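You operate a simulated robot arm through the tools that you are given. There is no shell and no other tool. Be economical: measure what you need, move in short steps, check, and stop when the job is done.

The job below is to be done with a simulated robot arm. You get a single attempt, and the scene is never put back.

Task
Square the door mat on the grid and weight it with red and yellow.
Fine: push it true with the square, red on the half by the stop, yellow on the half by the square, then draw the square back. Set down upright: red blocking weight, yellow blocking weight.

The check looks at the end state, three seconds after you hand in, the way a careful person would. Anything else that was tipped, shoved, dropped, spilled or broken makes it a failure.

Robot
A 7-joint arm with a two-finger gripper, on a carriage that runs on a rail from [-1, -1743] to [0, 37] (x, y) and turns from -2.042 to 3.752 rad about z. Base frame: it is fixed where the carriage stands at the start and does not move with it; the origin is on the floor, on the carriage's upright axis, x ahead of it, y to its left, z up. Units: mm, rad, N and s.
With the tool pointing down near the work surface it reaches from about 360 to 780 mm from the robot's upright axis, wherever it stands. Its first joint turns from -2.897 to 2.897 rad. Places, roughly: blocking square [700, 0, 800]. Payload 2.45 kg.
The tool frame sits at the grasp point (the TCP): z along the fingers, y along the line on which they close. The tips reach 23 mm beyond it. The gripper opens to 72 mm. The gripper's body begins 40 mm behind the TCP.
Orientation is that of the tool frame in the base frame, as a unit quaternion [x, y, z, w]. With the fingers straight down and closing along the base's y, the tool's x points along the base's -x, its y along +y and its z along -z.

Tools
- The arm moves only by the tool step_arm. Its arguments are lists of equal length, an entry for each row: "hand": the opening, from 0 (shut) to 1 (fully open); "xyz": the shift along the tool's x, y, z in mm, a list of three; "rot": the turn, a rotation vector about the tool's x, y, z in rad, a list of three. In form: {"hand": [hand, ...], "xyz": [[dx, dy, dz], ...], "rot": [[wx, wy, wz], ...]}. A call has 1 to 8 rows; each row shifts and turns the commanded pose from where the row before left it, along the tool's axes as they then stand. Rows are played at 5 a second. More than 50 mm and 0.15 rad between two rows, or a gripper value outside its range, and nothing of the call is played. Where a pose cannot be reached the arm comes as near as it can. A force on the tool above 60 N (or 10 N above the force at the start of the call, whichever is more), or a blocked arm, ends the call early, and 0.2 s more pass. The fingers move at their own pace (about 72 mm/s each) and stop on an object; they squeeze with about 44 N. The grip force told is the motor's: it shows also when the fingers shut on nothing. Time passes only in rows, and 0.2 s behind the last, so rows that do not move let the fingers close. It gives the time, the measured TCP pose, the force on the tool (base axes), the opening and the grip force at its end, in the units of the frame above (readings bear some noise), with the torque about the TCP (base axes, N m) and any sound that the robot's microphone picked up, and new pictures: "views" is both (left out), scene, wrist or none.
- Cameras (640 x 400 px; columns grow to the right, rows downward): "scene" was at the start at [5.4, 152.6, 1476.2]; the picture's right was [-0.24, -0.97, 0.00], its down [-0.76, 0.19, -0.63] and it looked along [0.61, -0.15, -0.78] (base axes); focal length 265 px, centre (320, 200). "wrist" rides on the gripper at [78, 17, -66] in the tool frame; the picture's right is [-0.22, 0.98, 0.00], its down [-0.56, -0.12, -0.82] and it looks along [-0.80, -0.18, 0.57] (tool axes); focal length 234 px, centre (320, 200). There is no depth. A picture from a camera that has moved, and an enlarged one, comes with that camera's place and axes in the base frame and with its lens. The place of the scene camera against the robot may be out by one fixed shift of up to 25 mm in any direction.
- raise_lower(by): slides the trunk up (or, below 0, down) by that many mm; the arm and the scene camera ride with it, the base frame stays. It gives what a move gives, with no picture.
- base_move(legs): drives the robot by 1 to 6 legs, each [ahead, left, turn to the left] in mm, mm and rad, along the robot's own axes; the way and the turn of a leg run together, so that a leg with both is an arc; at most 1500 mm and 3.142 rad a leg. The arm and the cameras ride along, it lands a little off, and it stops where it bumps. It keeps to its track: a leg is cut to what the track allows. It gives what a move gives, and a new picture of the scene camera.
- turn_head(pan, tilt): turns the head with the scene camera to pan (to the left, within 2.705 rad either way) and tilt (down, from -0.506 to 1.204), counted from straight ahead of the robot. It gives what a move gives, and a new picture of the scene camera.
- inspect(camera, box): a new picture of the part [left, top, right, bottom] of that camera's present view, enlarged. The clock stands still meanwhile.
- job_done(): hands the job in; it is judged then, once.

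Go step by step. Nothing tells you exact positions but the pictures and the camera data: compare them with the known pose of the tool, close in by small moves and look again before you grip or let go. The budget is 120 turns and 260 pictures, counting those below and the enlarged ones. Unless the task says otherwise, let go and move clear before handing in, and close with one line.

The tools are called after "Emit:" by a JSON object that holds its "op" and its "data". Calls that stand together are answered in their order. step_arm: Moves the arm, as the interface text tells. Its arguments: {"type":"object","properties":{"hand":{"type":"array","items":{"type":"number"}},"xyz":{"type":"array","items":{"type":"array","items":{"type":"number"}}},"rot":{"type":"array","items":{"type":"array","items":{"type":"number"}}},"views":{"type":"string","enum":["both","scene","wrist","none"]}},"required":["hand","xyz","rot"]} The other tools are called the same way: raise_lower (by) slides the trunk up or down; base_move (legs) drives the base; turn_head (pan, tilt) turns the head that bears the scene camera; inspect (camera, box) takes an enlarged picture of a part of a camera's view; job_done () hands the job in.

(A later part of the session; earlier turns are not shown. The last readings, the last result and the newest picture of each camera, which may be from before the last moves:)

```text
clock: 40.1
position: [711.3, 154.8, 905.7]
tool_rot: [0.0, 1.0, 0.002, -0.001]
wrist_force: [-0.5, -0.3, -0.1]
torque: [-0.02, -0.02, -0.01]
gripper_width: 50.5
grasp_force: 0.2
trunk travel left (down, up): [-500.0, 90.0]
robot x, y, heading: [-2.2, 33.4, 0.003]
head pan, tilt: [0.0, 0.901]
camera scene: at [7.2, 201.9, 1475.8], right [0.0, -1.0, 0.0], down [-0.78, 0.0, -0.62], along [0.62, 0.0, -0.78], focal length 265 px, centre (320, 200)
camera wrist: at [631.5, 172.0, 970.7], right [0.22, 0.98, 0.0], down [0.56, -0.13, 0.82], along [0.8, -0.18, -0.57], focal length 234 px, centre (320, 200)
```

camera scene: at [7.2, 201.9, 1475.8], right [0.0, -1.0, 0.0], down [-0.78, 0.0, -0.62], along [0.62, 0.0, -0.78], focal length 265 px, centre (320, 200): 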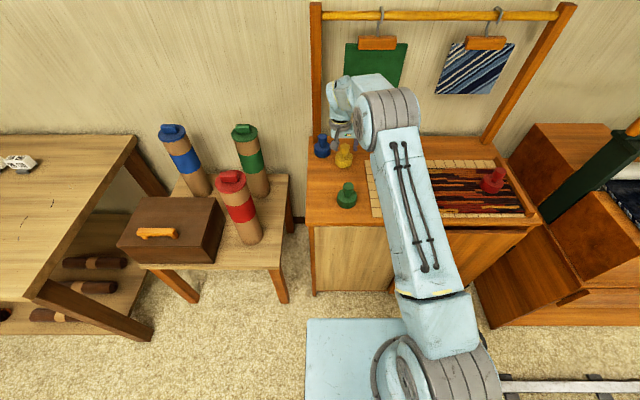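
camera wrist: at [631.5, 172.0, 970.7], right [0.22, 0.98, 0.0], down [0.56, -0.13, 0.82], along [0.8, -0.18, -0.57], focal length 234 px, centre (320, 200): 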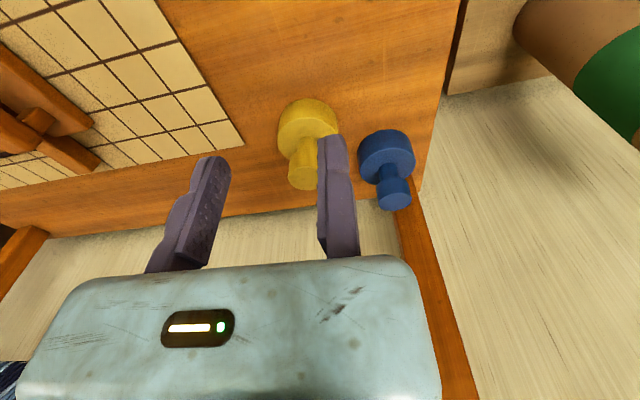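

The yellow knob reads at about (775–795, 120). I'll go closer, checking reach, and re-measure.

Emit:
{"op": "step_arm", "data": {"hand": [0.75, 0.75, 0.75], "xyz": [[-20, -5, 10], [-20, -5, 10], [-15, -3, 5]], "rot": [[0, 0, 0], [0, 0, 0], [0, 0, 0]], "views": "wrist"}}

Emit:
{"op": "inspect", "data": {"camera": "wrist", "box": [180, 60, 440, 260]}}

Emit:
{"op": "inspect", "data": {"camera": "scene", "box": [300, 90, 420, 220]}}

```text
clock: 40.9
position: [765.1, 141.2, 880.5]
tool_rot: [0.0, 1.0, 0.001, 0.0]
wrist_force: [-0.6, 0.0, -0.2]
torque: [-0.03, 0.01, -0.02]
gripper_width: 54.0
grasp_force: 0.2
trunk travel left (down, up): [-500.0, 90.0]
robot x, y, heading: [2.7, 32.6, 0.001]
head pan, tilt: [0.0, 0.901]
camera wrist: at [686.5, 158.9, 946.9], right [0.22, 0.98, 0.0], down [0.56, -0.13, 0.82], along [0.8, -0.18, -0.57], focal length 234 px, centre (320, 200)
```

wrist: 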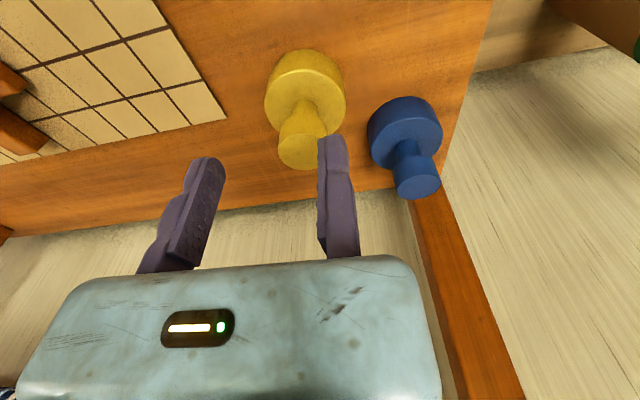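

```text
2.00 times, centred on (310, 160) of wrist
camera zoom: at [686.5, 158.9, 946.9], right [0.22, 0.98, 0.0], down [0.56, -0.13, 0.82], along [0.8, -0.18, -0.57], focal length 468 px, centre (340, 280)
```

zoom: 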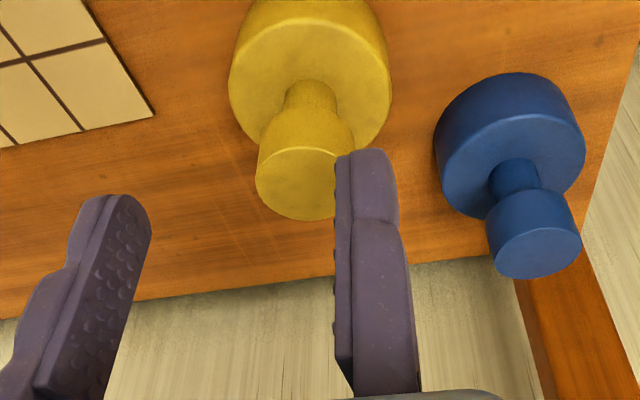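

```text
3.08 times, centred on (360, 155) of scene
camera zoom: at [7.0, 202.0, 1475.8], right [0.0, -1.0, 0.0], down [-0.78, 0.0, -0.62], along [0.62, 0.0, -0.78], focal length 816 px, centre (197, 338)
```

zoom: 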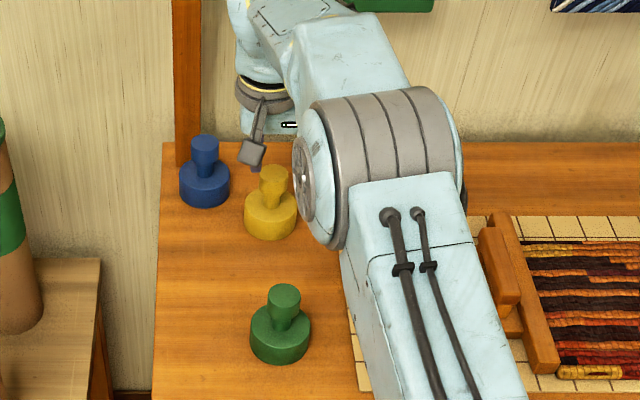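

Yellow is centred at (798, 120), with its top at z ≈ 822. I'll see whether the arm reaches x ≈ 797 with the tool vertical while still above it.

Emit:
{"op": "step_arm", "data": {"hand": [0.75, 0.75, 0.75, 0.75], "xyz": [[-16, 0, 5], [-16, 0, 10], [0, 0, 15], [0, 0, 0]], "rot": [[0, 0, 0], [0, 0, 0], [0, 0, 0], [0, 0, 0]], "views": "wrist"}}

Emit:
{"op": "inspect", "data": {"camera": "wrist", "box": [180, 40, 440, 240]}}

```text
clock: 41.9
position: [782.9, 145.6, 851.1]
tool_rot: [0.0, 1.0, 0.002, 0.0]
wrist_force: [0.2, 0.6, -0.9]
torque: [0.02, -0.01, -0.01]
gripper_width: 53.9
grasp_force: 0.0
out of reach, approached as far as the arm can: row 2
trunk travel left (down, up): [-500.0, 90.0]
robot x, y, heading: [-2.6, 32.4, 0.002]
head pan, tilt: [0.0, 0.901]
camera wrist: at [705.0, 163.2, 917.3], right [0.22, 0.98, 0.0], down [0.56, -0.13, 0.82], along [0.8, -0.18, -0.57], focal length 234 px, centre (320, 200)
```

wrist: 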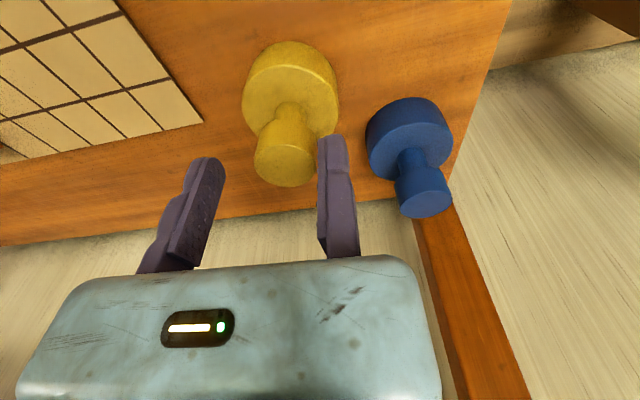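

```text
2.00 times, centred on (310, 140) of wrist
camera zoom: at [705.0, 163.2, 917.3], right [0.22, 0.98, 0.0], down [0.56, -0.13, 0.82], along [0.8, -0.18, -0.57], focal length 468 px, centre (340, 320)
```

zoom: 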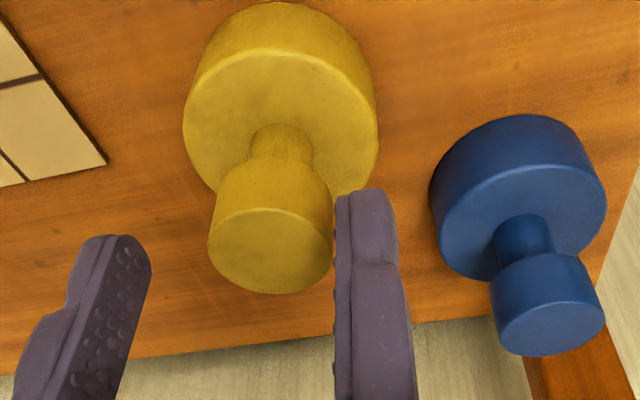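

The arm stops at x ≈ 783, and I need about 798. Lowering the trunk should extend the reach, so I'll raise the arm 120 mm and then lower the trunk 120 mm.

Emit:
{"op": "step_arm", "data": {"hand": [0.75, 0.75, 0.75, 0.75], "xyz": [[10, 0, -30], [0, 0, -40], [0, 0, -40], [0, 0, -30]], "rot": [[0, 0, 0], [0, 0, 0], [0, 0, 0], [0, 0, 0]], "views": "none"}}

Emit:
{"op": "raise_lower", "data": {"by": -120}}

Emit:
{"op": "step_arm", "data": {"hand": [0.75, 0.75, 0.75], "xyz": [[-14, 0, 0], [-14, 0, 0], [0, 0, 0]], "rot": [[0, 0, 0], [0, 0, 0], [0, 0, 0]], "views": "wrist"}}

```text
clock: 42.9
position: [766.7, 152.5, 990.5]
tool_rot: [-0.001, 1.0, 0.003, 0.001]
wrist_force: [0.1, 0.1, 0.4]
torque: [-0.04, 0.03, 0.0]
gripper_width: 54.0
grasp_force: 0.0
out of reach, approached as far as the arm can: row 4
trunk travel left (down, up): [-500.0, 90.0]
robot x, y, heading: [1.3, 30.7, 0.002]
head pan, tilt: [0.0, 0.901]
```

```text
clock: 44.4
position: [766.6, 150.0, 869.5]
tool_rot: [0.001, 1.0, 0.003, 0.001]
wrist_force: [-0.4, 1.1, 0.0]
torque: [0.0, -0.01, -0.01]
gripper_width: 53.9
grasp_force: 0.1
trunk travel left (down, up): [-380.0, 210.0]
robot x, y, heading: [1.0, 33.7, -0.003]
head pan, tilt: [0.0, 0.901]
```

```text
clock: 45.2
position: [767.9, 151.1, 869.8]
tool_rot: [0.0, 1.0, 0.002, 0.001]
wrist_force: [-0.8, 0.2, 0.3]
torque: [-0.01, -0.02, -0.02]
gripper_width: 53.8
grasp_force: 0.0
out of reach, approached as far as the arm can: row 1, 2
trunk travel left (down, up): [-380.0, 210.0]
robot x, y, heading: [2.0, 31.2, 0.004]
head pan, tilt: [0.0, 0.901]
camera wrist: at [689.0, 167.8, 935.8], right [0.22, 0.98, 0.01], down [0.56, -0.13, 0.82], along [0.8, -0.18, -0.57], focal length 234 px, centre (320, 200)
```

wrist: 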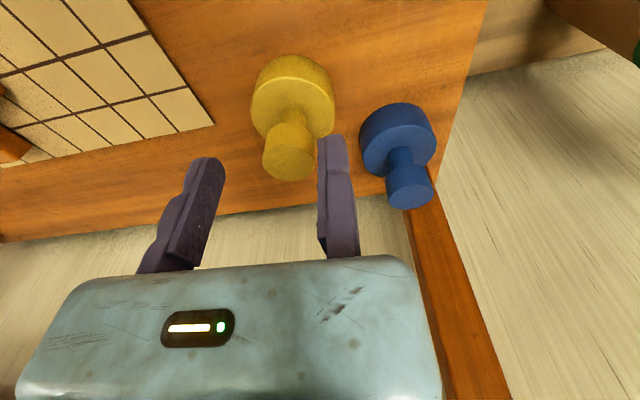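

Lowering the trunk made it worse: reach peaks at about 794 mm near this height already. The better way is to turn the tool 90° about the vertical so the fixed finger takes the near (-x) side of the knob. Then the TCP only needs to reach x ≈ 778.

Emit:
{"op": "raise_lower", "data": {"by": 120}}

Emit:
{"op": "step_arm", "data": {"hand": [0.75, 0.75, 0.75, 0.75, 0.75, 0.75, 0.75, 0.75], "xyz": [[30, -15, 20], [30, -15, 20], [0, 0, 20], [0, 0, 0], [0, 0, 0], [0, 0, 0], [0, 0, 0], [0, 0, 0]], "rot": [[0, 0, 0], [0, 0, 0], [0, 0, -0.145], [0, 0, -0.145], [0, 0, -0.145], [0, 0, -0.145], [0, 0, -0.145], [0, 0, -0.145]], "views": "none"}}

Emit:
{"op": "step_arm", "data": {"hand": [0.75, 0.75, 0.75, 0.75, 0.75, 0.75], "xyz": [[0, 0, 0], [0, 0, 0], [0, 0, 0], [0, 0, 0], [0, 0, 0], [0, 0, 0]], "rot": [[0, 0, -0.14], [0, 0, -0.14], [0, 0, -0.14], [0, 0, -0.14], [0, 0, -0.1408], [0, 0, 0]]}}

```text
clock: 46.7
position: [767.8, 150.8, 989.8]
tool_rot: [0.0, 1.0, 0.002, 0.001]
wrist_force: [0.3, 0.0, 0.4]
torque: [0.01, -0.03, 0.0]
gripper_width: 54.0
grasp_force: 0.1
trunk travel left (down, up): [-500.0, 90.0]
robot x, y, heading: [0.4, 33.2, 0.002]
head pan, tilt: [0.0, 0.901]
```

```text
clock: 48.5
position: [777.0, 129.8, 941.7]
tool_rot: [-0.423, 0.906, 0.003, 0.001]
wrist_force: [-0.7, -0.1, -0.8]
torque: [-0.02, 0.0, 0.0]
gripper_width: 53.9
grasp_force: 0.0
out of reach, approached as far as the arm can: row 1, 2, 3
trunk travel left (down, up): [-500.0, 90.0]
robot x, y, heading: [-0.3, 32.8, 0.009]
head pan, tilt: [0.0, 0.901]
```

```text
clock: 49.9
position: [776.2, 131.4, 943.0]
tool_rot: [0.708, -0.707, -0.002, -0.002]
wrist_force: [-0.6, 0.6, -0.2]
torque: [-0.03, 0.02, -0.01]
gripper_width: 54.1
grasp_force: 0.0
trunk travel left (down, up): [-500.0, 90.0]
robot x, y, heading: [0.4, 30.3, 0.002]
head pan, tilt: [0.0, 0.901]
camera scene: at [7.0, 202.0, 1475.8], right [0.0, -1.0, 0.0], down [-0.78, 0.0, -0.62], along [0.62, 0.0, -0.78], focal length 265 px, centre (320, 200)
camera wrist: at [758.2, 53.2, 1007.8], right [-0.98, 0.22, 0.0], down [0.12, 0.56, 0.82], along [0.18, 0.8, -0.57], focal length 234 px, centre (320, 200)
```

scene: 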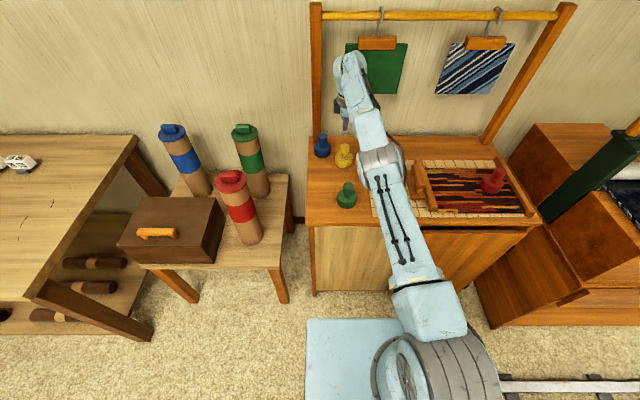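
wrist: 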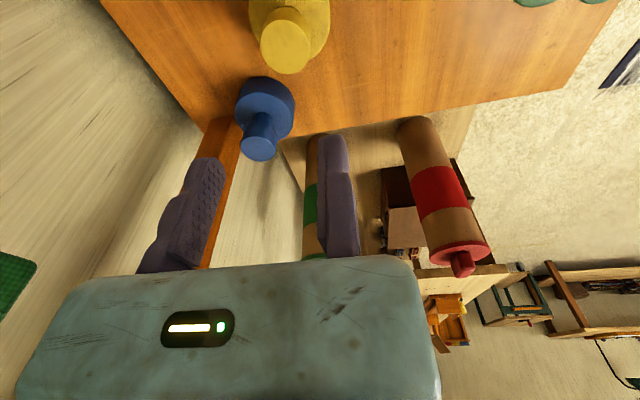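

The fixed finger is now on the near side, and the yellow knob is confirmed at (799, 119.5). I'll descend first to stay clear of the hanging cloth, then shift over the knob.

Emit:
{"op": "step_arm", "data": {"hand": [0.7, 0.7, 0.7, 0.7], "xyz": [[0, 0, 35], [0, 0, 33], [12, -0.5, 0], [0, 0, 15]], "rot": [[0, 0, 0], [0, 0, 0], [0, 0, 0], [0, 0, 0]]}}

Emit:
{"op": "inspect", "data": {"camera": "wrist", "box": [180, 40, 440, 240]}}

Emit:
{"op": "inspect", "data": {"camera": "scene", "box": [300, 90, 420, 220]}}

```text
clock: 50.9
position: [785.9, 120.8, 860.1]
tool_rot: [0.707, -0.707, -0.002, -0.002]
wrist_force: [0.4, 0.0, 0.5]
torque: [0.02, 0.01, 0.01]
gripper_width: 50.3
grasp_force: 0.1
out of reach, approached as far as the arm can: row 1, 2
trunk travel left (down, up): [-500.0, 90.0]
robot x, y, heading: [-1.9, 31.3, 0.004]
head pan, tilt: [0.0, 0.901]
camera scene: at [6.7, 201.9, 1475.8], right [0.0, -1.0, 0.0], down [-0.78, 0.0, -0.62], along [0.62, 0.0, -0.78], focal length 265 px, centre (320, 200)
camera wrist: at [766.8, 42.9, 925.6], right [-0.98, 0.22, 0.0], down [0.12, 0.56, 0.82], along [0.18, 0.8, -0.57], focal length 234 px, centre (320, 200)
```

scene: 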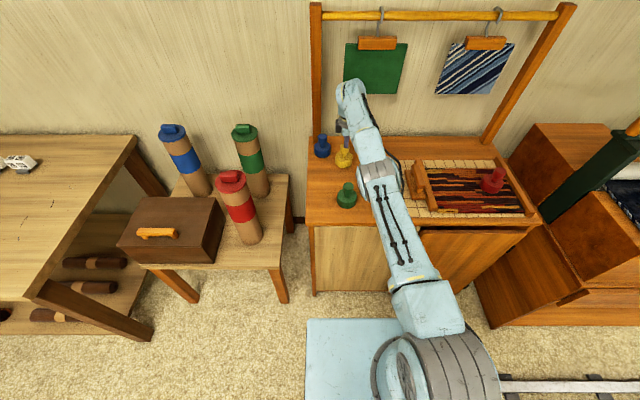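
wrist: 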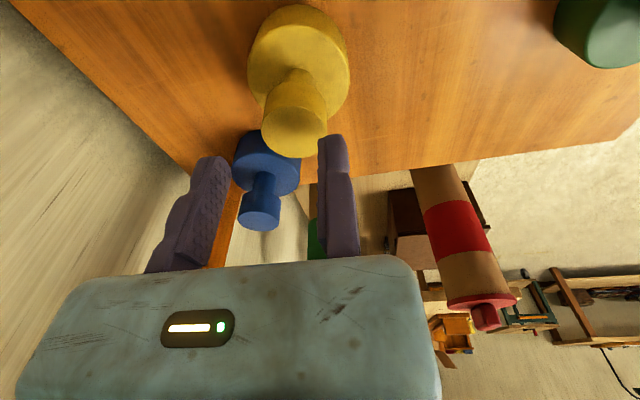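

```text
2.00 times, centred on (310, 140) of wrist
camera zoom: at [766.8, 42.9, 925.6], right [-0.98, 0.22, 0.0], down [0.12, 0.56, 0.82], along [0.18, 0.8, -0.57], focal length 468 px, centre (340, 320)
```

zoom: 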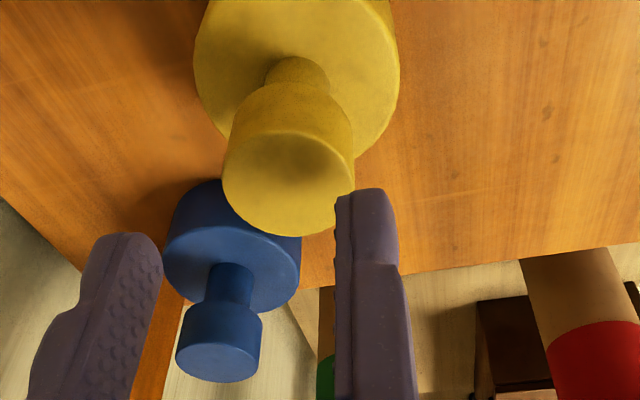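

```text
3.08 times, centred on (360, 155) of scene
camera zoom: at [6.7, 201.9, 1475.8], right [0.0, -1.0, 0.0], down [-0.78, 0.0, -0.62], along [0.62, 0.0, -0.78], focal length 816 px, centre (197, 338)
```

zoom: 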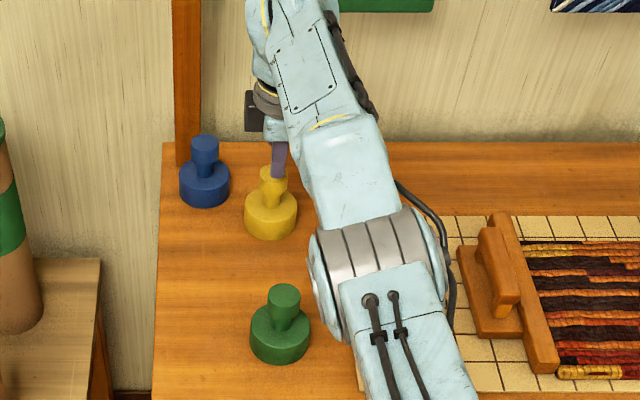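

The knob is centred at (799, 121). I'll pull the fixed finger back to x ≈ 777.5 and descend to gripping height.

Emit:
{"op": "step_arm", "data": {"hand": [0.7, 0.7, 0.7, 0.7], "xyz": [[0, 8.5, 0], [0, 0, 12], [0, 0, 12], [0, 0, 10]], "rot": [[0, 0, 0], [0, 0, 0], [0, 0, 0], [0, 0, 0]], "views": "wrist"}}

Emit:
{"op": "inspect", "data": {"camera": "wrist", "box": [180, 40, 440, 240]}}

```text
clock: 51.9
position: [789.6, 120.9, 847.1]
tool_rot: [0.708, -0.706, 0.008, -0.013]
wrist_force: [6.7, 1.6, 22.2]
torque: [-0.13, -0.15, -0.11]
gripper_width: 50.3
grasp_force: 0.0
out of reach, approached as far as the arm can: row 1
trunk travel left (down, up): [-500.0, 90.0]
robot x, y, heading: [3.0, 32.4, -0.001]
head pan, tilt: [0.0, 0.901]
stopped in row 4: the force on the tool passed its limit at 70 N (the readings are from after the stop); the commanded pose is now the measured one
camera wrist: at [769.3, 43.3, 912.5], right [-0.98, 0.22, -0.03], down [0.1, 0.55, 0.83], along [0.19, 0.8, -0.56], focal length 234 px, centre (320, 200)
```

wrist: 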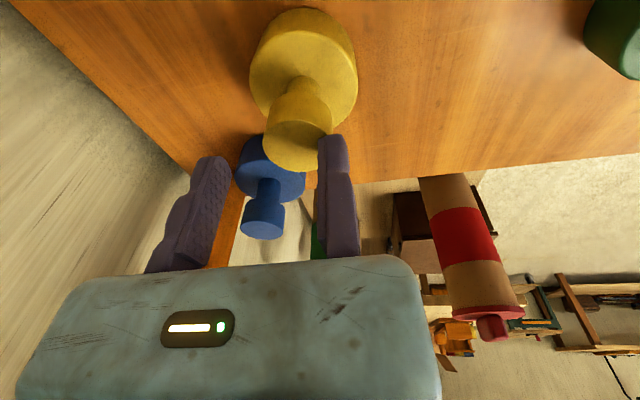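

```text
2.00 times, centred on (310, 140) of wrist
camera zoom: at [769.3, 43.3, 912.5], right [-0.98, 0.22, -0.03], down [0.1, 0.55, 0.83], along [0.19, 0.8, -0.56], focal length 468 px, centre (340, 320)
```

zoom: 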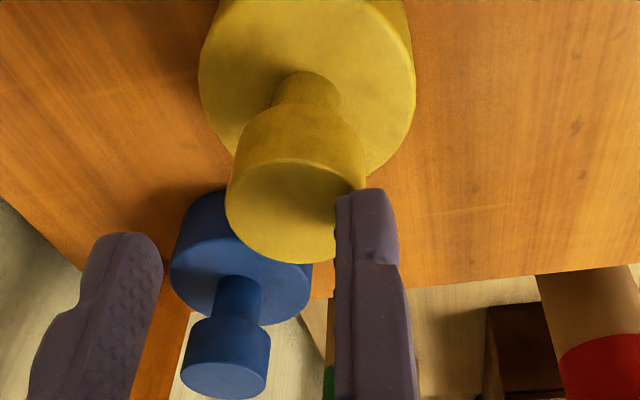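

The finger landed on the knob's rim because unreached commands had piled up; nothing moved. The command now equals the measured pose, so I'll lift, correct the tilt, back off in x and check.

Emit:
{"op": "step_arm", "data": {"hand": [0.7, 0.7, 0.7], "xyz": [[0, 0, -14], [0, 12.5, 0], [0, 0, 0]], "rot": [[0, 0, 0], [-0.03, 0.005, 0], [0, 0, 0]], "views": "wrist"}}

Emit:
{"op": "inspect", "data": {"camera": "wrist", "box": [180, 40, 440, 240]}}

```text
clock: 52.7
position: [783.7, 120.9, 855.9]
tool_rot: [0.708, -0.706, -0.006, 0.004]
wrist_force: [0.7, -0.5, 0.6]
torque: [0.03, -0.01, 0.02]
gripper_width: 50.2
grasp_force: 0.1
out of reach, approached as far as the arm can: row 2
trunk travel left (down, up): [-500.0, 90.0]
robot x, y, heading: [-1.5, 33.9, 0.006]
head pan, tilt: [0.0, 0.901]
camera wrist: at [765.3, 44.3, 921.9], right [-0.98, 0.22, 0.01], down [0.14, 0.56, 0.82], along [0.17, 0.8, -0.57], focal length 234 px, centre (320, 200)
```

wrist: 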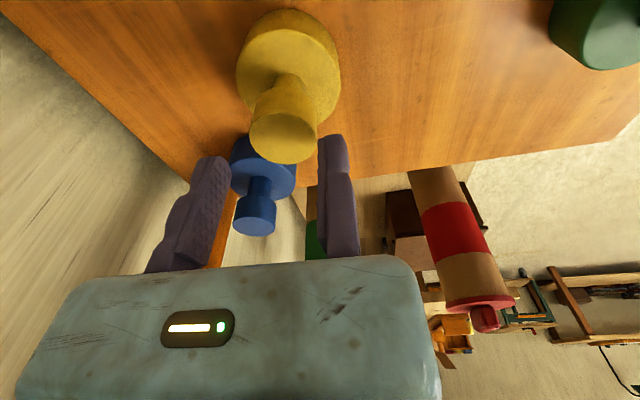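

```text
2.00 times, centred on (310, 140) of wrist
camera zoom: at [765.3, 44.3, 921.9], right [-0.98, 0.22, 0.01], down [0.14, 0.56, 0.82], along [0.17, 0.8, -0.57], focal length 468 px, centre (340, 320)
```

zoom: 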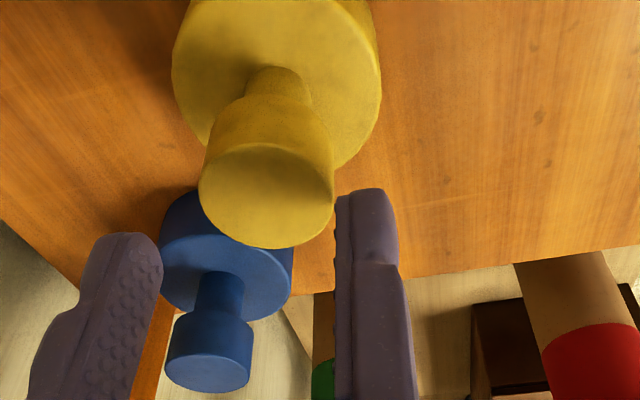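

I'm closer: the fixed finger is beside the rim. I'll back off a few more millimetres, level the tool and recheck.

Emit:
{"op": "step_arm", "data": {"hand": [0.7, 0.7, 0.7], "xyz": [[0, 4, 0], [0, 0, 5], [0, 0, 0]], "rot": [[0.014, 0, 0], [0, 0, 0], [0, 0, 0]], "views": "wrist"}}

Emit:
{"op": "inspect", "data": {"camera": "wrist", "box": [180, 40, 440, 240]}}

```text
clock: 53.5
position: [786.7, 122.8, 850.3]
tool_rot: [0.707, -0.707, 0.0, -0.001]
wrist_force: [0.2, -0.2, -1.0]
torque: [0.0, 0.02, -0.04]
gripper_width: 50.2
grasp_force: 0.1
out of reach, approached as far as the arm can: row 1
trunk travel left (down, up): [-500.0, 90.0]
robot x, y, heading: [-6.2, 34.9, -0.001]
head pan, tilt: [0.0, 0.901]
camera wrist: at [767.2, 45.4, 916.8], right [-0.98, 0.22, 0.0], down [0.12, 0.56, 0.82], along [0.18, 0.8, -0.57], focal length 234 px, centre (320, 200)
```

wrist: 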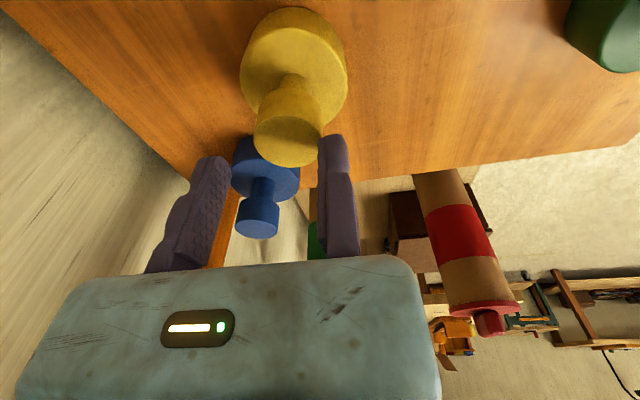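

```text
2.00 times, centred on (310, 140) of wrist
camera zoom: at [767.2, 45.4, 916.8], right [-0.98, 0.22, 0.0], down [0.12, 0.56, 0.82], along [0.18, 0.8, -0.57], focal length 468 px, centre (340, 320)
```

zoom: 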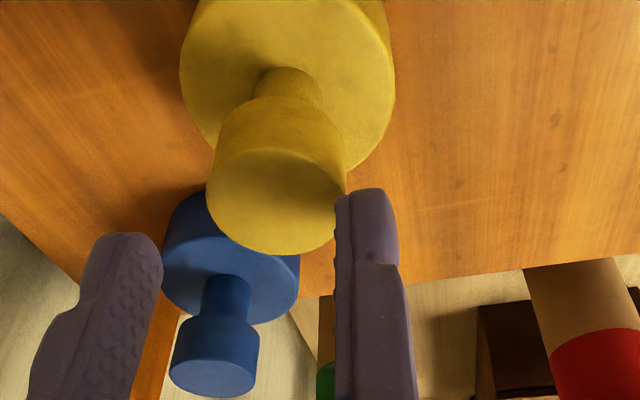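

The arm seems stuck stretched straight, sliding along its reach limit instead of retracting. I'll rise clear and then command larger retractions to bend the elbow again.

Emit:
{"op": "step_arm", "data": {"hand": [0.7, 0.7, 0.7, 0.7, 0.7, 0.7], "xyz": [[0, 0, -40], [0, 45, 0], [0, 45, 0], [0, 20, 0], [0, 0, 0], [0, 0, 0]], "rot": [[0, 0, 0], [0, 0, 0], [0, 0, 0], [0, 0, 0], [0, 0, 0], [0, 0, 0]]}}

```text
clock: 54.9
position: [782.9, 131.2, 896.3]
tool_rot: [-0.707, 0.707, 0.001, 0.002]
wrist_force: [-0.3, 0.0, 0.2]
torque: [0.01, -0.02, 0.01]
gripper_width: 50.6
grasp_force: 0.1
out of reach, approached as far as the arm can: row 2, 3, 4
trunk travel left (down, up): [-500.0, 90.0]
robot x, y, heading: [-0.3, 32.1, 0.005]
head pan, tilt: [0.0, 0.901]
camera scene: at [7.0, 201.9, 1475.8], right [0.0, -1.0, 0.0], down [-0.78, 0.0, -0.62], along [0.62, 0.0, -0.78], focal length 265 px, centre (320, 200)
camera wrist: at [763.8, 53.5, 961.6], right [-0.98, 0.22, 0.0], down [0.12, 0.56, 0.82], along [0.18, 0.8, -0.57], focal length 234 px, centre (320, 200)
```

scene: 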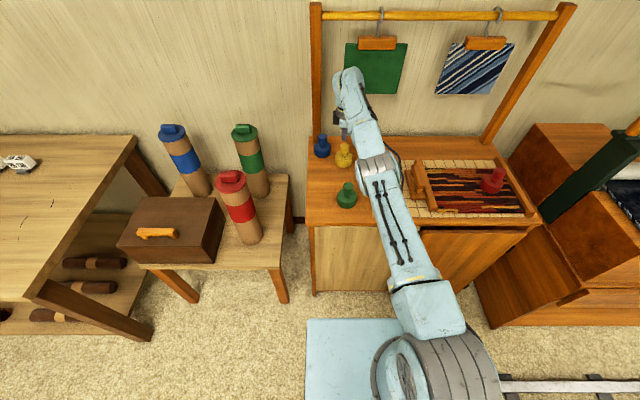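
wrist: 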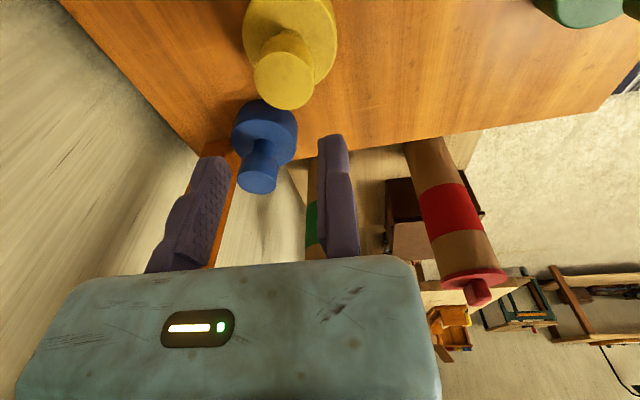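

It's still pinned straight. Tilting the fingertips forward pulls the wrist back and should unlock the elbow, so I'll try that at this safe height, then retract and level again.

Emit:
{"op": "step_arm", "data": {"hand": [0.7, 0.7, 0.7, 0.7, 0.7], "xyz": [[0, 0, 0], [0, 0, 0], [0, 0, 0], [0, 30, 0], [0, 30, 0]], "rot": [[0.14, 0, 0], [0.14, 0, 0], [0.14, 0, 0], [0, 0, 0], [0, 0, 0]]}}

```text
clock: 56.1
position: [855.6, 150.9, 878.6]
tool_rot: [-0.691, 0.692, -0.146, 0.149]
wrist_force: [-0.5, 0.9, 0.6]
torque: [0.02, 0.02, 0.0]
gripper_width: 50.6
grasp_force: 0.0
out of reach, approached as far as the arm can: row 1, 2, 3, 4, 5
trunk travel left (down, up): [-500.0, 90.0]
robot x, y, heading: [-3.7, 32.4, 0.004]
head pan, tilt: [0.0, 0.901]
camera scene: at [7.3, 202.1, 1475.7], right [0.0, -1.0, 0.0], down [-0.78, 0.0, -0.62], along [0.62, 0.0, -0.78], focal length 265 px, centre (320, 200)
camera wrist: at [811.7, 73.1, 932.5], right [-0.89, 0.22, -0.4], down [-0.22, 0.56, 0.8], along [0.4, 0.8, -0.45], focal length 234 px, centre (320, 200)
```

scene: 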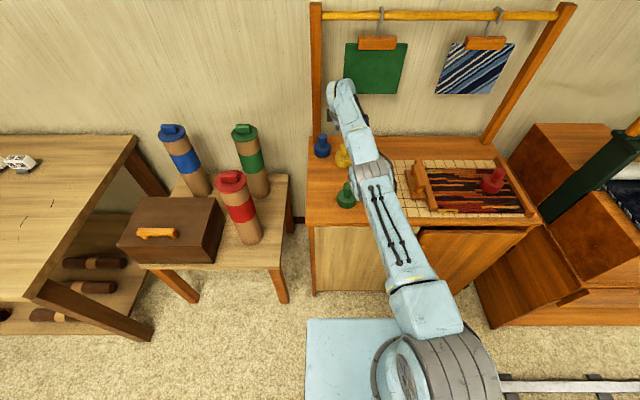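
wrist: 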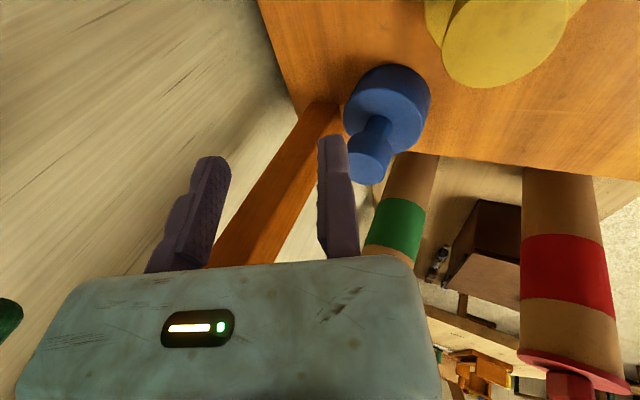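

That confirms the elbow has slipped past its straight point into the wrong branch. I'll undo the tilt now and move up away from the blue weight, then extend fully to pass back through straight and retract.

Emit:
{"op": "step_arm", "data": {"hand": [0.7, 0.7, 0.7, 0.7, 0.7], "xyz": [[0, 0, 0], [0, 0, 0], [0, 0, 0], [0, 0, -10], [0, 0, 0]], "rot": [[-0.14, 0, 0], [-0.14, 0, 0], [-0.14, 0, 0], [0, 0, 0], [0, 0, 0]]}}

```text
clock: 57.3
position: [780.2, 159.5, 889.4]
tool_rot: [-0.707, 0.707, 0.0, 0.003]
wrist_force: [0.3, -0.3, 0.3]
torque: [0.02, 0.01, -0.02]
gripper_width: 50.4
grasp_force: 0.0
out of reach, approached as far as the arm can: row 1, 2, 3
trunk travel left (down, up): [-500.0, 90.0]
robot x, y, heading: [2.2, 30.9, 0.001]
head pan, tilt: [0.0, 0.901]
camera scene: at [6.9, 201.9, 1475.8], right [0.0, -1.0, 0.0], down [-0.78, 0.0, -0.62], along [0.62, 0.0, -0.78], focal length 265 px, centre (320, 200)
camera wrist: at [762.3, 82.5, 954.7], right [-0.98, 0.22, 0.0], down [0.12, 0.56, 0.82], along [0.18, 0.8, -0.57], focal length 234 px, centre (320, 200)
```

scene: 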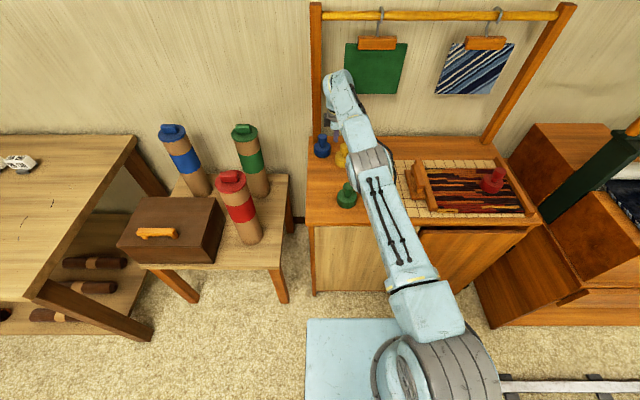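
wrist: 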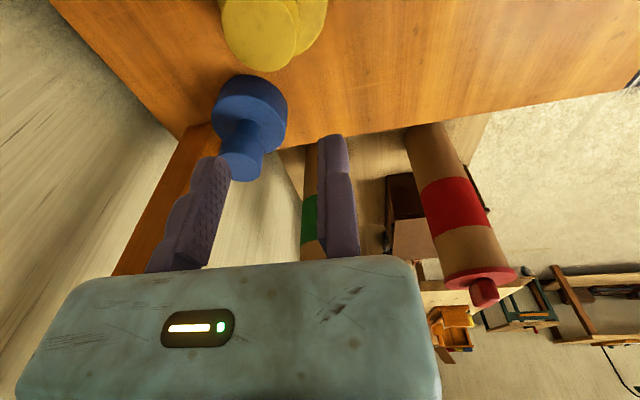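

I'm level again and clear. Now I'll shift toward -y, extend outward in small steps through the straight point, then retract.

Emit:
{"op": "step_arm", "data": {"hand": [0.7, 0.7, 0.7, 0.7, 0.7, 0.7, 0.7, 0.7], "xyz": [[30, 0, -10], [0, -6, 0], [0, -6, 0], [0, -6, 0], [0, -8, 0], [0, 10, 0], [0, 30, 0], [0, 0, 0]], "rot": [[0, 0, 0], [0, 0, 0], [0, 0, 0], [0, 0, 0], [0, 0, 0], [0, 0, 0], [0, 0, 0], [0, 0, 0]], "views": "scene"}}

```text
clock: 59.1
position: [781.1, 137.4, 901.9]
tool_rot: [0.707, -0.707, 0.0, -0.001]
wrist_force: [-0.4, 0.0, -0.5]
torque: [0.0, -0.04, 0.02]
gripper_width: 50.4
grasp_force: 0.0
out of reach, approached as far as the arm can: row 2, 3, 4, 5, 6, 7
trunk travel left (down, up): [-500.0, 90.0]
robot x, y, heading: [1.2, 34.1, 0.002]
head pan, tilt: [0.0, 0.901]
camera scene: at [7.0, 202.0, 1475.7], right [0.0, -1.0, 0.0], down [-0.78, 0.0, -0.62], along [0.62, 0.0, -0.78], focal length 265 px, centre (320, 200)
```

scene: 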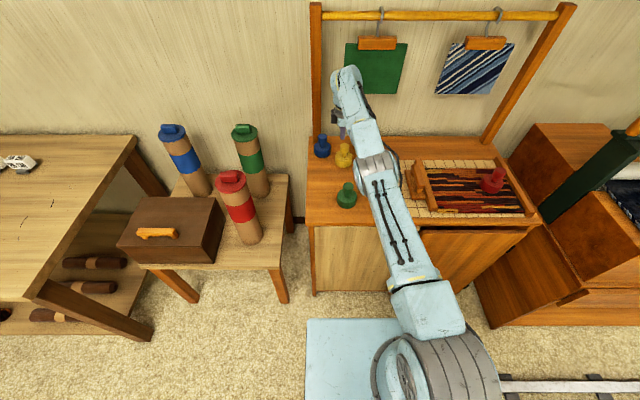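

The radius I'm stuck at (≈ 788–791 mm) fits the elbow at its end stop, about 14 mm short of full reach. I'll test a pure outward motion in small steps.

Emit:
{"op": "step_arm", "data": {"hand": [0.7, 0.7, 0.7, 0.7, 0.7, 0.7], "xyz": [[0, -4, 0], [0, -4, 0], [0, -4, 0], [0, -4, 0], [0, -4, 0], [0, 0, 0]], "rot": [[0, 0, 0], [0, 0, 0], [0, 0, 0], [0, 0, 0], [0, 0, 0], [0, 0, 0]], "views": "none"}}

Emit:
{"op": "step_arm", "data": {"hand": [0.7, 0.7, 0.7, 0.7], "xyz": [[0, -10, 0], [0, -10, 0], [0, -10, 0], [0, 0, 0]], "rot": [[0, 0, 0], [0, 0, 0], [0, 0, 0], [0, 0, 0]], "views": "none"}}

```text
clock: 60.5
position: [783.2, 138.7, 901.1]
tool_rot: [0.707, -0.707, 0.0, -0.003]
wrist_force: [0.1, 0.2, 0.5]
torque: [-0.03, 0.01, -0.03]
gripper_width: 50.4
grasp_force: 0.0
out of reach, approached as far as the arm can: row 2, 3, 4, 5
trunk travel left (down, up): [-500.0, 90.0]
robot x, y, heading: [-0.9, 31.6, -0.0]
head pan, tilt: [0.0, 0.901]
```

```text
clock: 61.5
position: [784.5, 136.9, 900.5]
tool_rot: [0.708, -0.706, 0.0, -0.002]
wrist_force: [-0.5, -0.8, 0.3]
torque: [-0.03, 0.01, 0.01]
gripper_width: 50.5
grasp_force: 0.1
out of reach, approached as far as the arm can: row 1, 2, 3
trunk travel left (down, up): [-500.0, 90.0]
robot x, y, heading: [2.6, 36.1, 0.001]
head pan, tilt: [0.0, 0.901]
```

There is a small band outward, and I'm now at the outermost point. From here I'll try strong retraction commands so the elbow has the chance to fold the right way.

Emit:
{"op": "step_arm", "data": {"hand": [0.7, 0.7, 0.7], "xyz": [[0, 3, 0], [0, 3, 0], [0, 3, 0]], "rot": [[0, 0, 0], [0, 0, 0], [0, 0, 0]], "views": "none"}}

Emit:
{"op": "step_arm", "data": {"hand": [0.7, 0.7, 0.7, 0.7], "xyz": [[0, -49, 0], [0, -49, 0], [0, 49, -5], [0, 49, 0]], "rot": [[0, 0, 0], [0, 0, 0], [0, 0, 0], [0, 0, 0]], "views": "none"}}

```text
clock: 62.3
position: [773.7, 138.9, 900.8]
tool_rot: [0.707, -0.707, 0.0, -0.003]
wrist_force: [0.0, -0.2, 0.0]
torque: [0.01, 0.03, 0.01]
gripper_width: 50.4
grasp_force: 0.1
trunk travel left (down, up): [-500.0, 90.0]
robot x, y, heading: [-0.2, 29.9, 0.002]
head pan, tilt: [0.0, 0.901]
```

```text
clock: 63.5
position: [706.3, 142.4, 927.2]
tool_rot: [-0.706, 0.707, -0.022, 0.033]
wrist_force: [-1.1, -0.1, 1.1]
torque: [0.0, -0.08, 0.0]
gripper_width: 50.2
grasp_force: 0.1
out of reach, approached as far as the arm can: row 1, 2
trunk travel left (down, up): [-500.0, 90.0]
robot x, y, heading: [0.8, 34.3, 0.001]
head pan, tilt: [0.0, 0.901]
stopped in row 4: the arm was blocked; the commanded pose is now the measured one
```

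The arm has retracted and is free again, though it reported a block. I'll look before going on.

Emit:
{"op": "step_arm", "data": {"hand": [0.7, 0.7], "xyz": [[0, 0, 0], [0, 0, 0]], "rot": [[0, 0, 0], [0, 0, 0]]}}

Emit:
{"op": "inspect", "data": {"camera": "scene", "box": [290, 60, 450, 230]}}

```text
clock: 64.1
position: [708.4, 142.4, 925.9]
tool_rot: [-0.705, 0.708, -0.02, 0.032]
wrist_force: [0.3, 0.2, -0.5]
torque: [0.0, -0.01, 0.01]
gripper_width: 50.5
grasp_force: 0.1
trunk travel left (down, up): [-500.0, 90.0]
robot x, y, heading: [2.7, 35.3, 0.003]
head pan, tilt: [0.0, 0.901]
camera scene: at [6.8, 201.9, 1475.8], right [0.0, -1.0, 0.0], down [-0.78, 0.0, -0.62], along [0.62, 0.0, -0.78], focal length 265 px, centre (320, 200)
camera wrist: at [684.4, 65.0, 988.3], right [-0.97, 0.22, -0.07], down [0.06, 0.55, 0.83], along [0.22, 0.81, -0.55], focal length 234 px, centre (320, 200)
```

scene: 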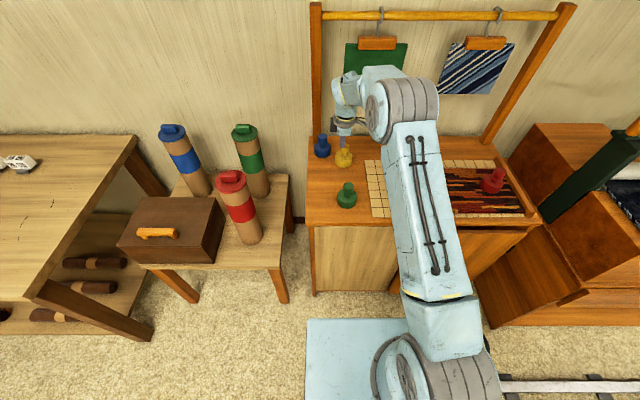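
wrist: 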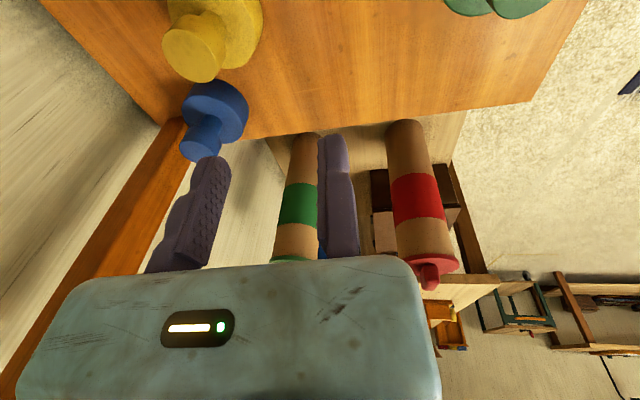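

```text
2.35 times, centred on (370, 145) of scene
camera zoom: at [6.8, 201.9, 1475.8], right [0.0, -1.0, 0.0], down [-0.78, 0.0, -0.62], along [0.62, 0.0, -0.78], focal length 624 px, centre (202, 329)
```

zoom: 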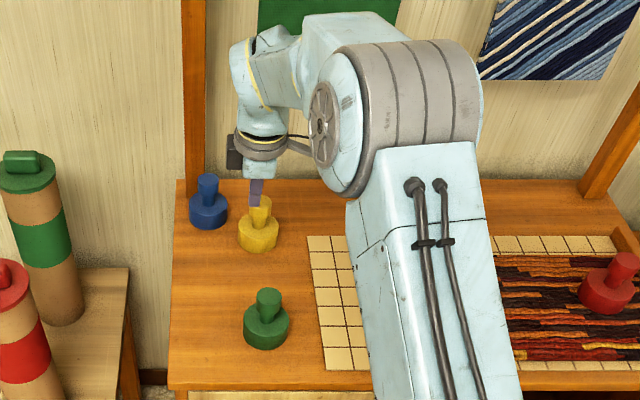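

The elbow is back in its proper fold and the scene is untouched. I'll level the tool and go to just short of the knob at (778, 121).

Emit:
{"op": "step_arm", "data": {"hand": [0.7, 0.7, 0.7, 0.7], "xyz": [[0, 0, 0], [10, -30, 25], [11, -32, 25], [0, -6, 5]], "rot": [[-0.074, 0.017, -0.004], [0, 0, 0], [0, 0, 0], [0, 0, 0]], "views": "wrist"}}

Emit:
{"op": "inspect", "data": {"camera": "wrist", "box": [180, 40, 440, 240]}}

```text
clock: 65.1
position: [776.3, 122.4, 870.5]
tool_rot: [0.708, -0.706, 0.0, 0.0]
wrist_force: [-0.3, -0.5, -0.5]
torque: [0.0, -0.02, -0.03]
gripper_width: 50.3
grasp_force: 0.1
trunk travel left (down, up): [-500.0, 90.0]
robot x, y, heading: [0.6, 32.3, 0.006]
head pan, tilt: [0.0, 0.901]
camera wrist: at [757.5, 45.4, 935.6], right [-0.98, 0.22, 0.0], down [0.12, 0.56, 0.82], along [0.18, 0.8, -0.57], focal length 234 px, centre (320, 200)
```

wrist: 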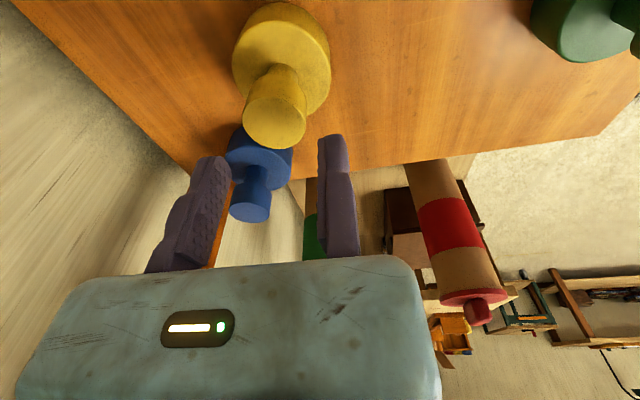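

```text
2.00 times, centred on (310, 140) of wrist
camera zoom: at [757.5, 45.4, 935.6], right [-0.98, 0.22, 0.0], down [0.12, 0.56, 0.82], along [0.18, 0.8, -0.57], focal length 468 px, centre (340, 320)
```

zoom: 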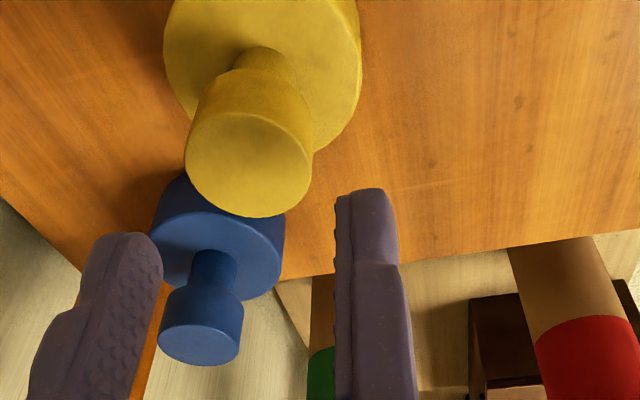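

I'm level and tracking properly, with the knob at (801, 122). I'll nudge 2 mm forward and descend.

Emit:
{"op": "step_arm", "data": {"hand": [0.7, 0.7, 0.7, 0.7, 0.7], "xyz": [[0, -2, 0], [0, 0, 15], [0, 0, 15], [0, 0, 14], [0, 0, 0]], "rot": [[0, 0, 0], [0, 0, 0], [0, 0, 0], [0, 0, 0], [0, 0, 0]], "views": "wrist"}}

Emit:
{"op": "inspect", "data": {"camera": "wrist", "box": [180, 40, 440, 240]}}

```text
clock: 66.3
position: [779.3, 121.7, 825.4]
tool_rot: [0.707, -0.707, 0.001, 0.0]
wrist_force: [0.3, 0.2, -0.4]
torque: [0.0, 0.03, 0.01]
gripper_width: 50.3
grasp_force: 0.1
trunk travel left (down, up): [-500.0, 90.0]
robot x, y, heading: [-1.2, 29.1, -0.001]
head pan, tilt: [0.0, 0.901]
camera wrist: at [759.9, 45.1, 891.5], right [-0.98, 0.22, 0.0], down [0.12, 0.56, 0.82], along [0.18, 0.8, -0.57], focal length 234 px, centre (320, 200)
```

wrist: 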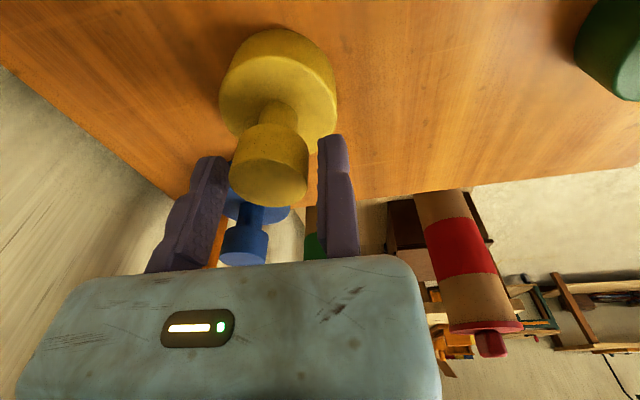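

```text
2.00 times, centred on (310, 140) of wrist
camera zoom: at [759.9, 45.1, 891.5], right [-0.98, 0.22, 0.0], down [0.12, 0.56, 0.82], along [0.18, 0.8, -0.57], focal length 468 px, centre (340, 320)
```

zoom: 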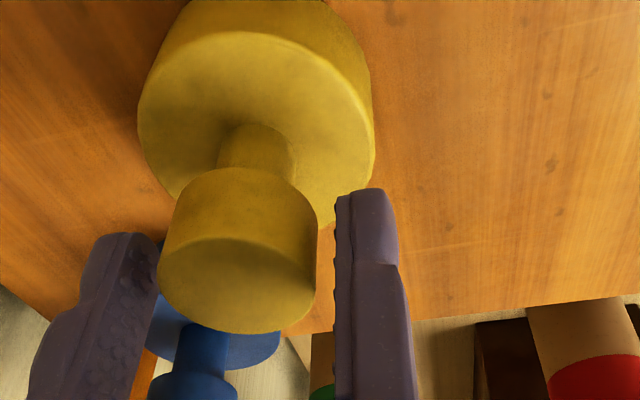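

The knob is centred between the fingers with about 5 mm to the fixed one. I'll move forward 3 mm and close.

Emit:
{"op": "step_arm", "data": {"hand": [0.7, 0.5, 0.2, 0, 0, 0], "xyz": [[0, -3, 0], [0, 0, 0], [0, 0, 0], [0, 0, 0], [0, 0, 0], [0, 0, 0]], "rot": [[0, 0, 0], [0, 0, 0], [0, 0, 0], [0, 0, 0], [0, 0, 0], [0, 0, 0]], "views": "wrist"}}

```text
clock: 67.7
position: [781.0, 122.1, 826.5]
tool_rot: [0.708, -0.706, 0.0, 0.001]
wrist_force: [4.2, 1.1, 0.4]
torque: [0.03, -0.13, -0.02]
gripper_width: 35.4
grasp_force: 44.4
trunk travel left (down, up): [-500.0, 90.0]
robot x, y, heading: [2.2, 31.1, -0.0]
head pan, tilt: [0.0, 0.901]
camera wrist: at [762.8, 45.1, 892.1], right [-0.98, 0.22, 0.0], down [0.12, 0.56, 0.82], along [0.18, 0.8, -0.57], focal length 234 px, centre (320, 200)
```

wrist: 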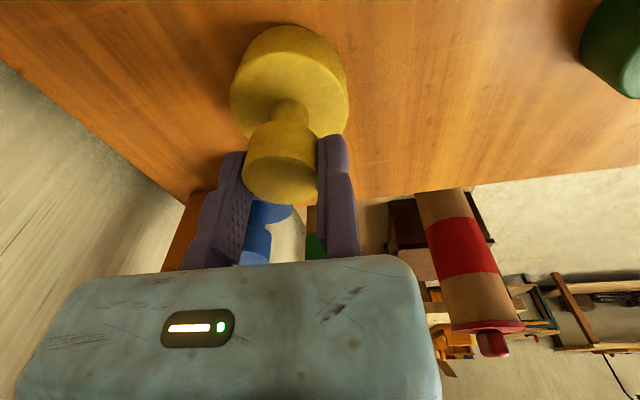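

Yellow is gripped at 35.4 mm. I'll lift a little straight up, then rise while retracting to stay within reach.

Emit:
{"op": "step_arm", "data": {"hand": [0, 0, 0, 0, 0, 0, 0], "xyz": [[0, 0, -10], [0, 0, -16], [0, 25, -20], [0, 35, -22], [0, 35, -22], [0, 25, -20], [0, 0, 0]], "rot": [[0, 0, 0], [0, 0, 0], [0, 0, 0], [0, 0, 0], [0, 0, 0], [0, 0, 0], [0, 0, 0]]}}

```text
clock: 69.3
position: [660.9, 123.1, 935.6]
tool_rot: [0.708, -0.706, 0.0, 0.001]
wrist_force: [-0.1, 0.8, -8.0]
torque: [0.0, 0.15, 0.0]
gripper_width: 35.2
grasp_force: 44.2
trunk travel left (down, up): [-500.0, 90.0]
robot x, y, heading: [0.4, 32.4, 0.003]
head pan, tilt: [0.0, 0.901]
camera scene: at [7.1, 201.9, 1475.7], right [0.0, -1.0, 0.0], down [-0.78, 0.0, -0.62], along [0.62, 0.0, -0.78], focal length 265 px, centre (320, 200)
camera wrist: at [642.1, 45.1, 1001.6], right [-0.98, 0.22, 0.0], down [0.12, 0.56, 0.82], along [0.18, 0.8, -0.57], focal length 234 px, centre (320, 200)
```

scene: 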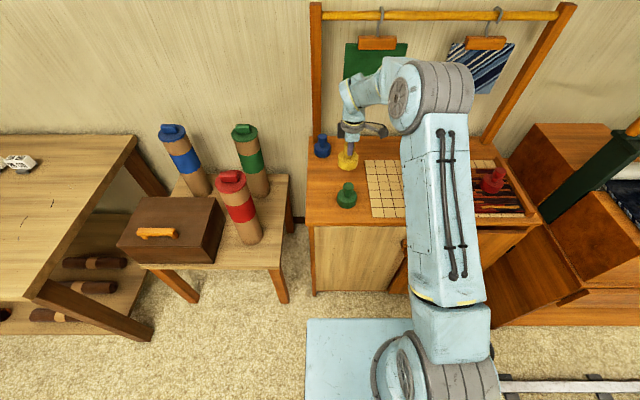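
wrist: 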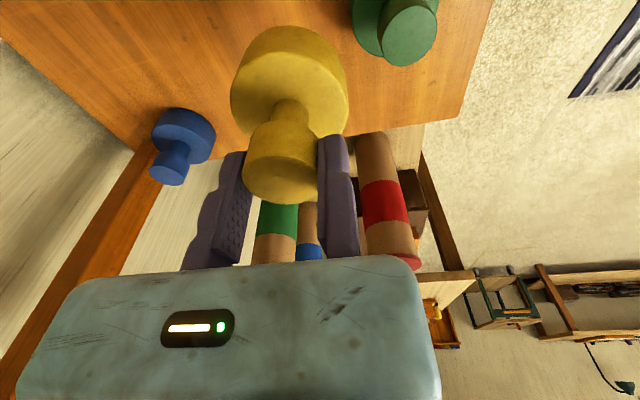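

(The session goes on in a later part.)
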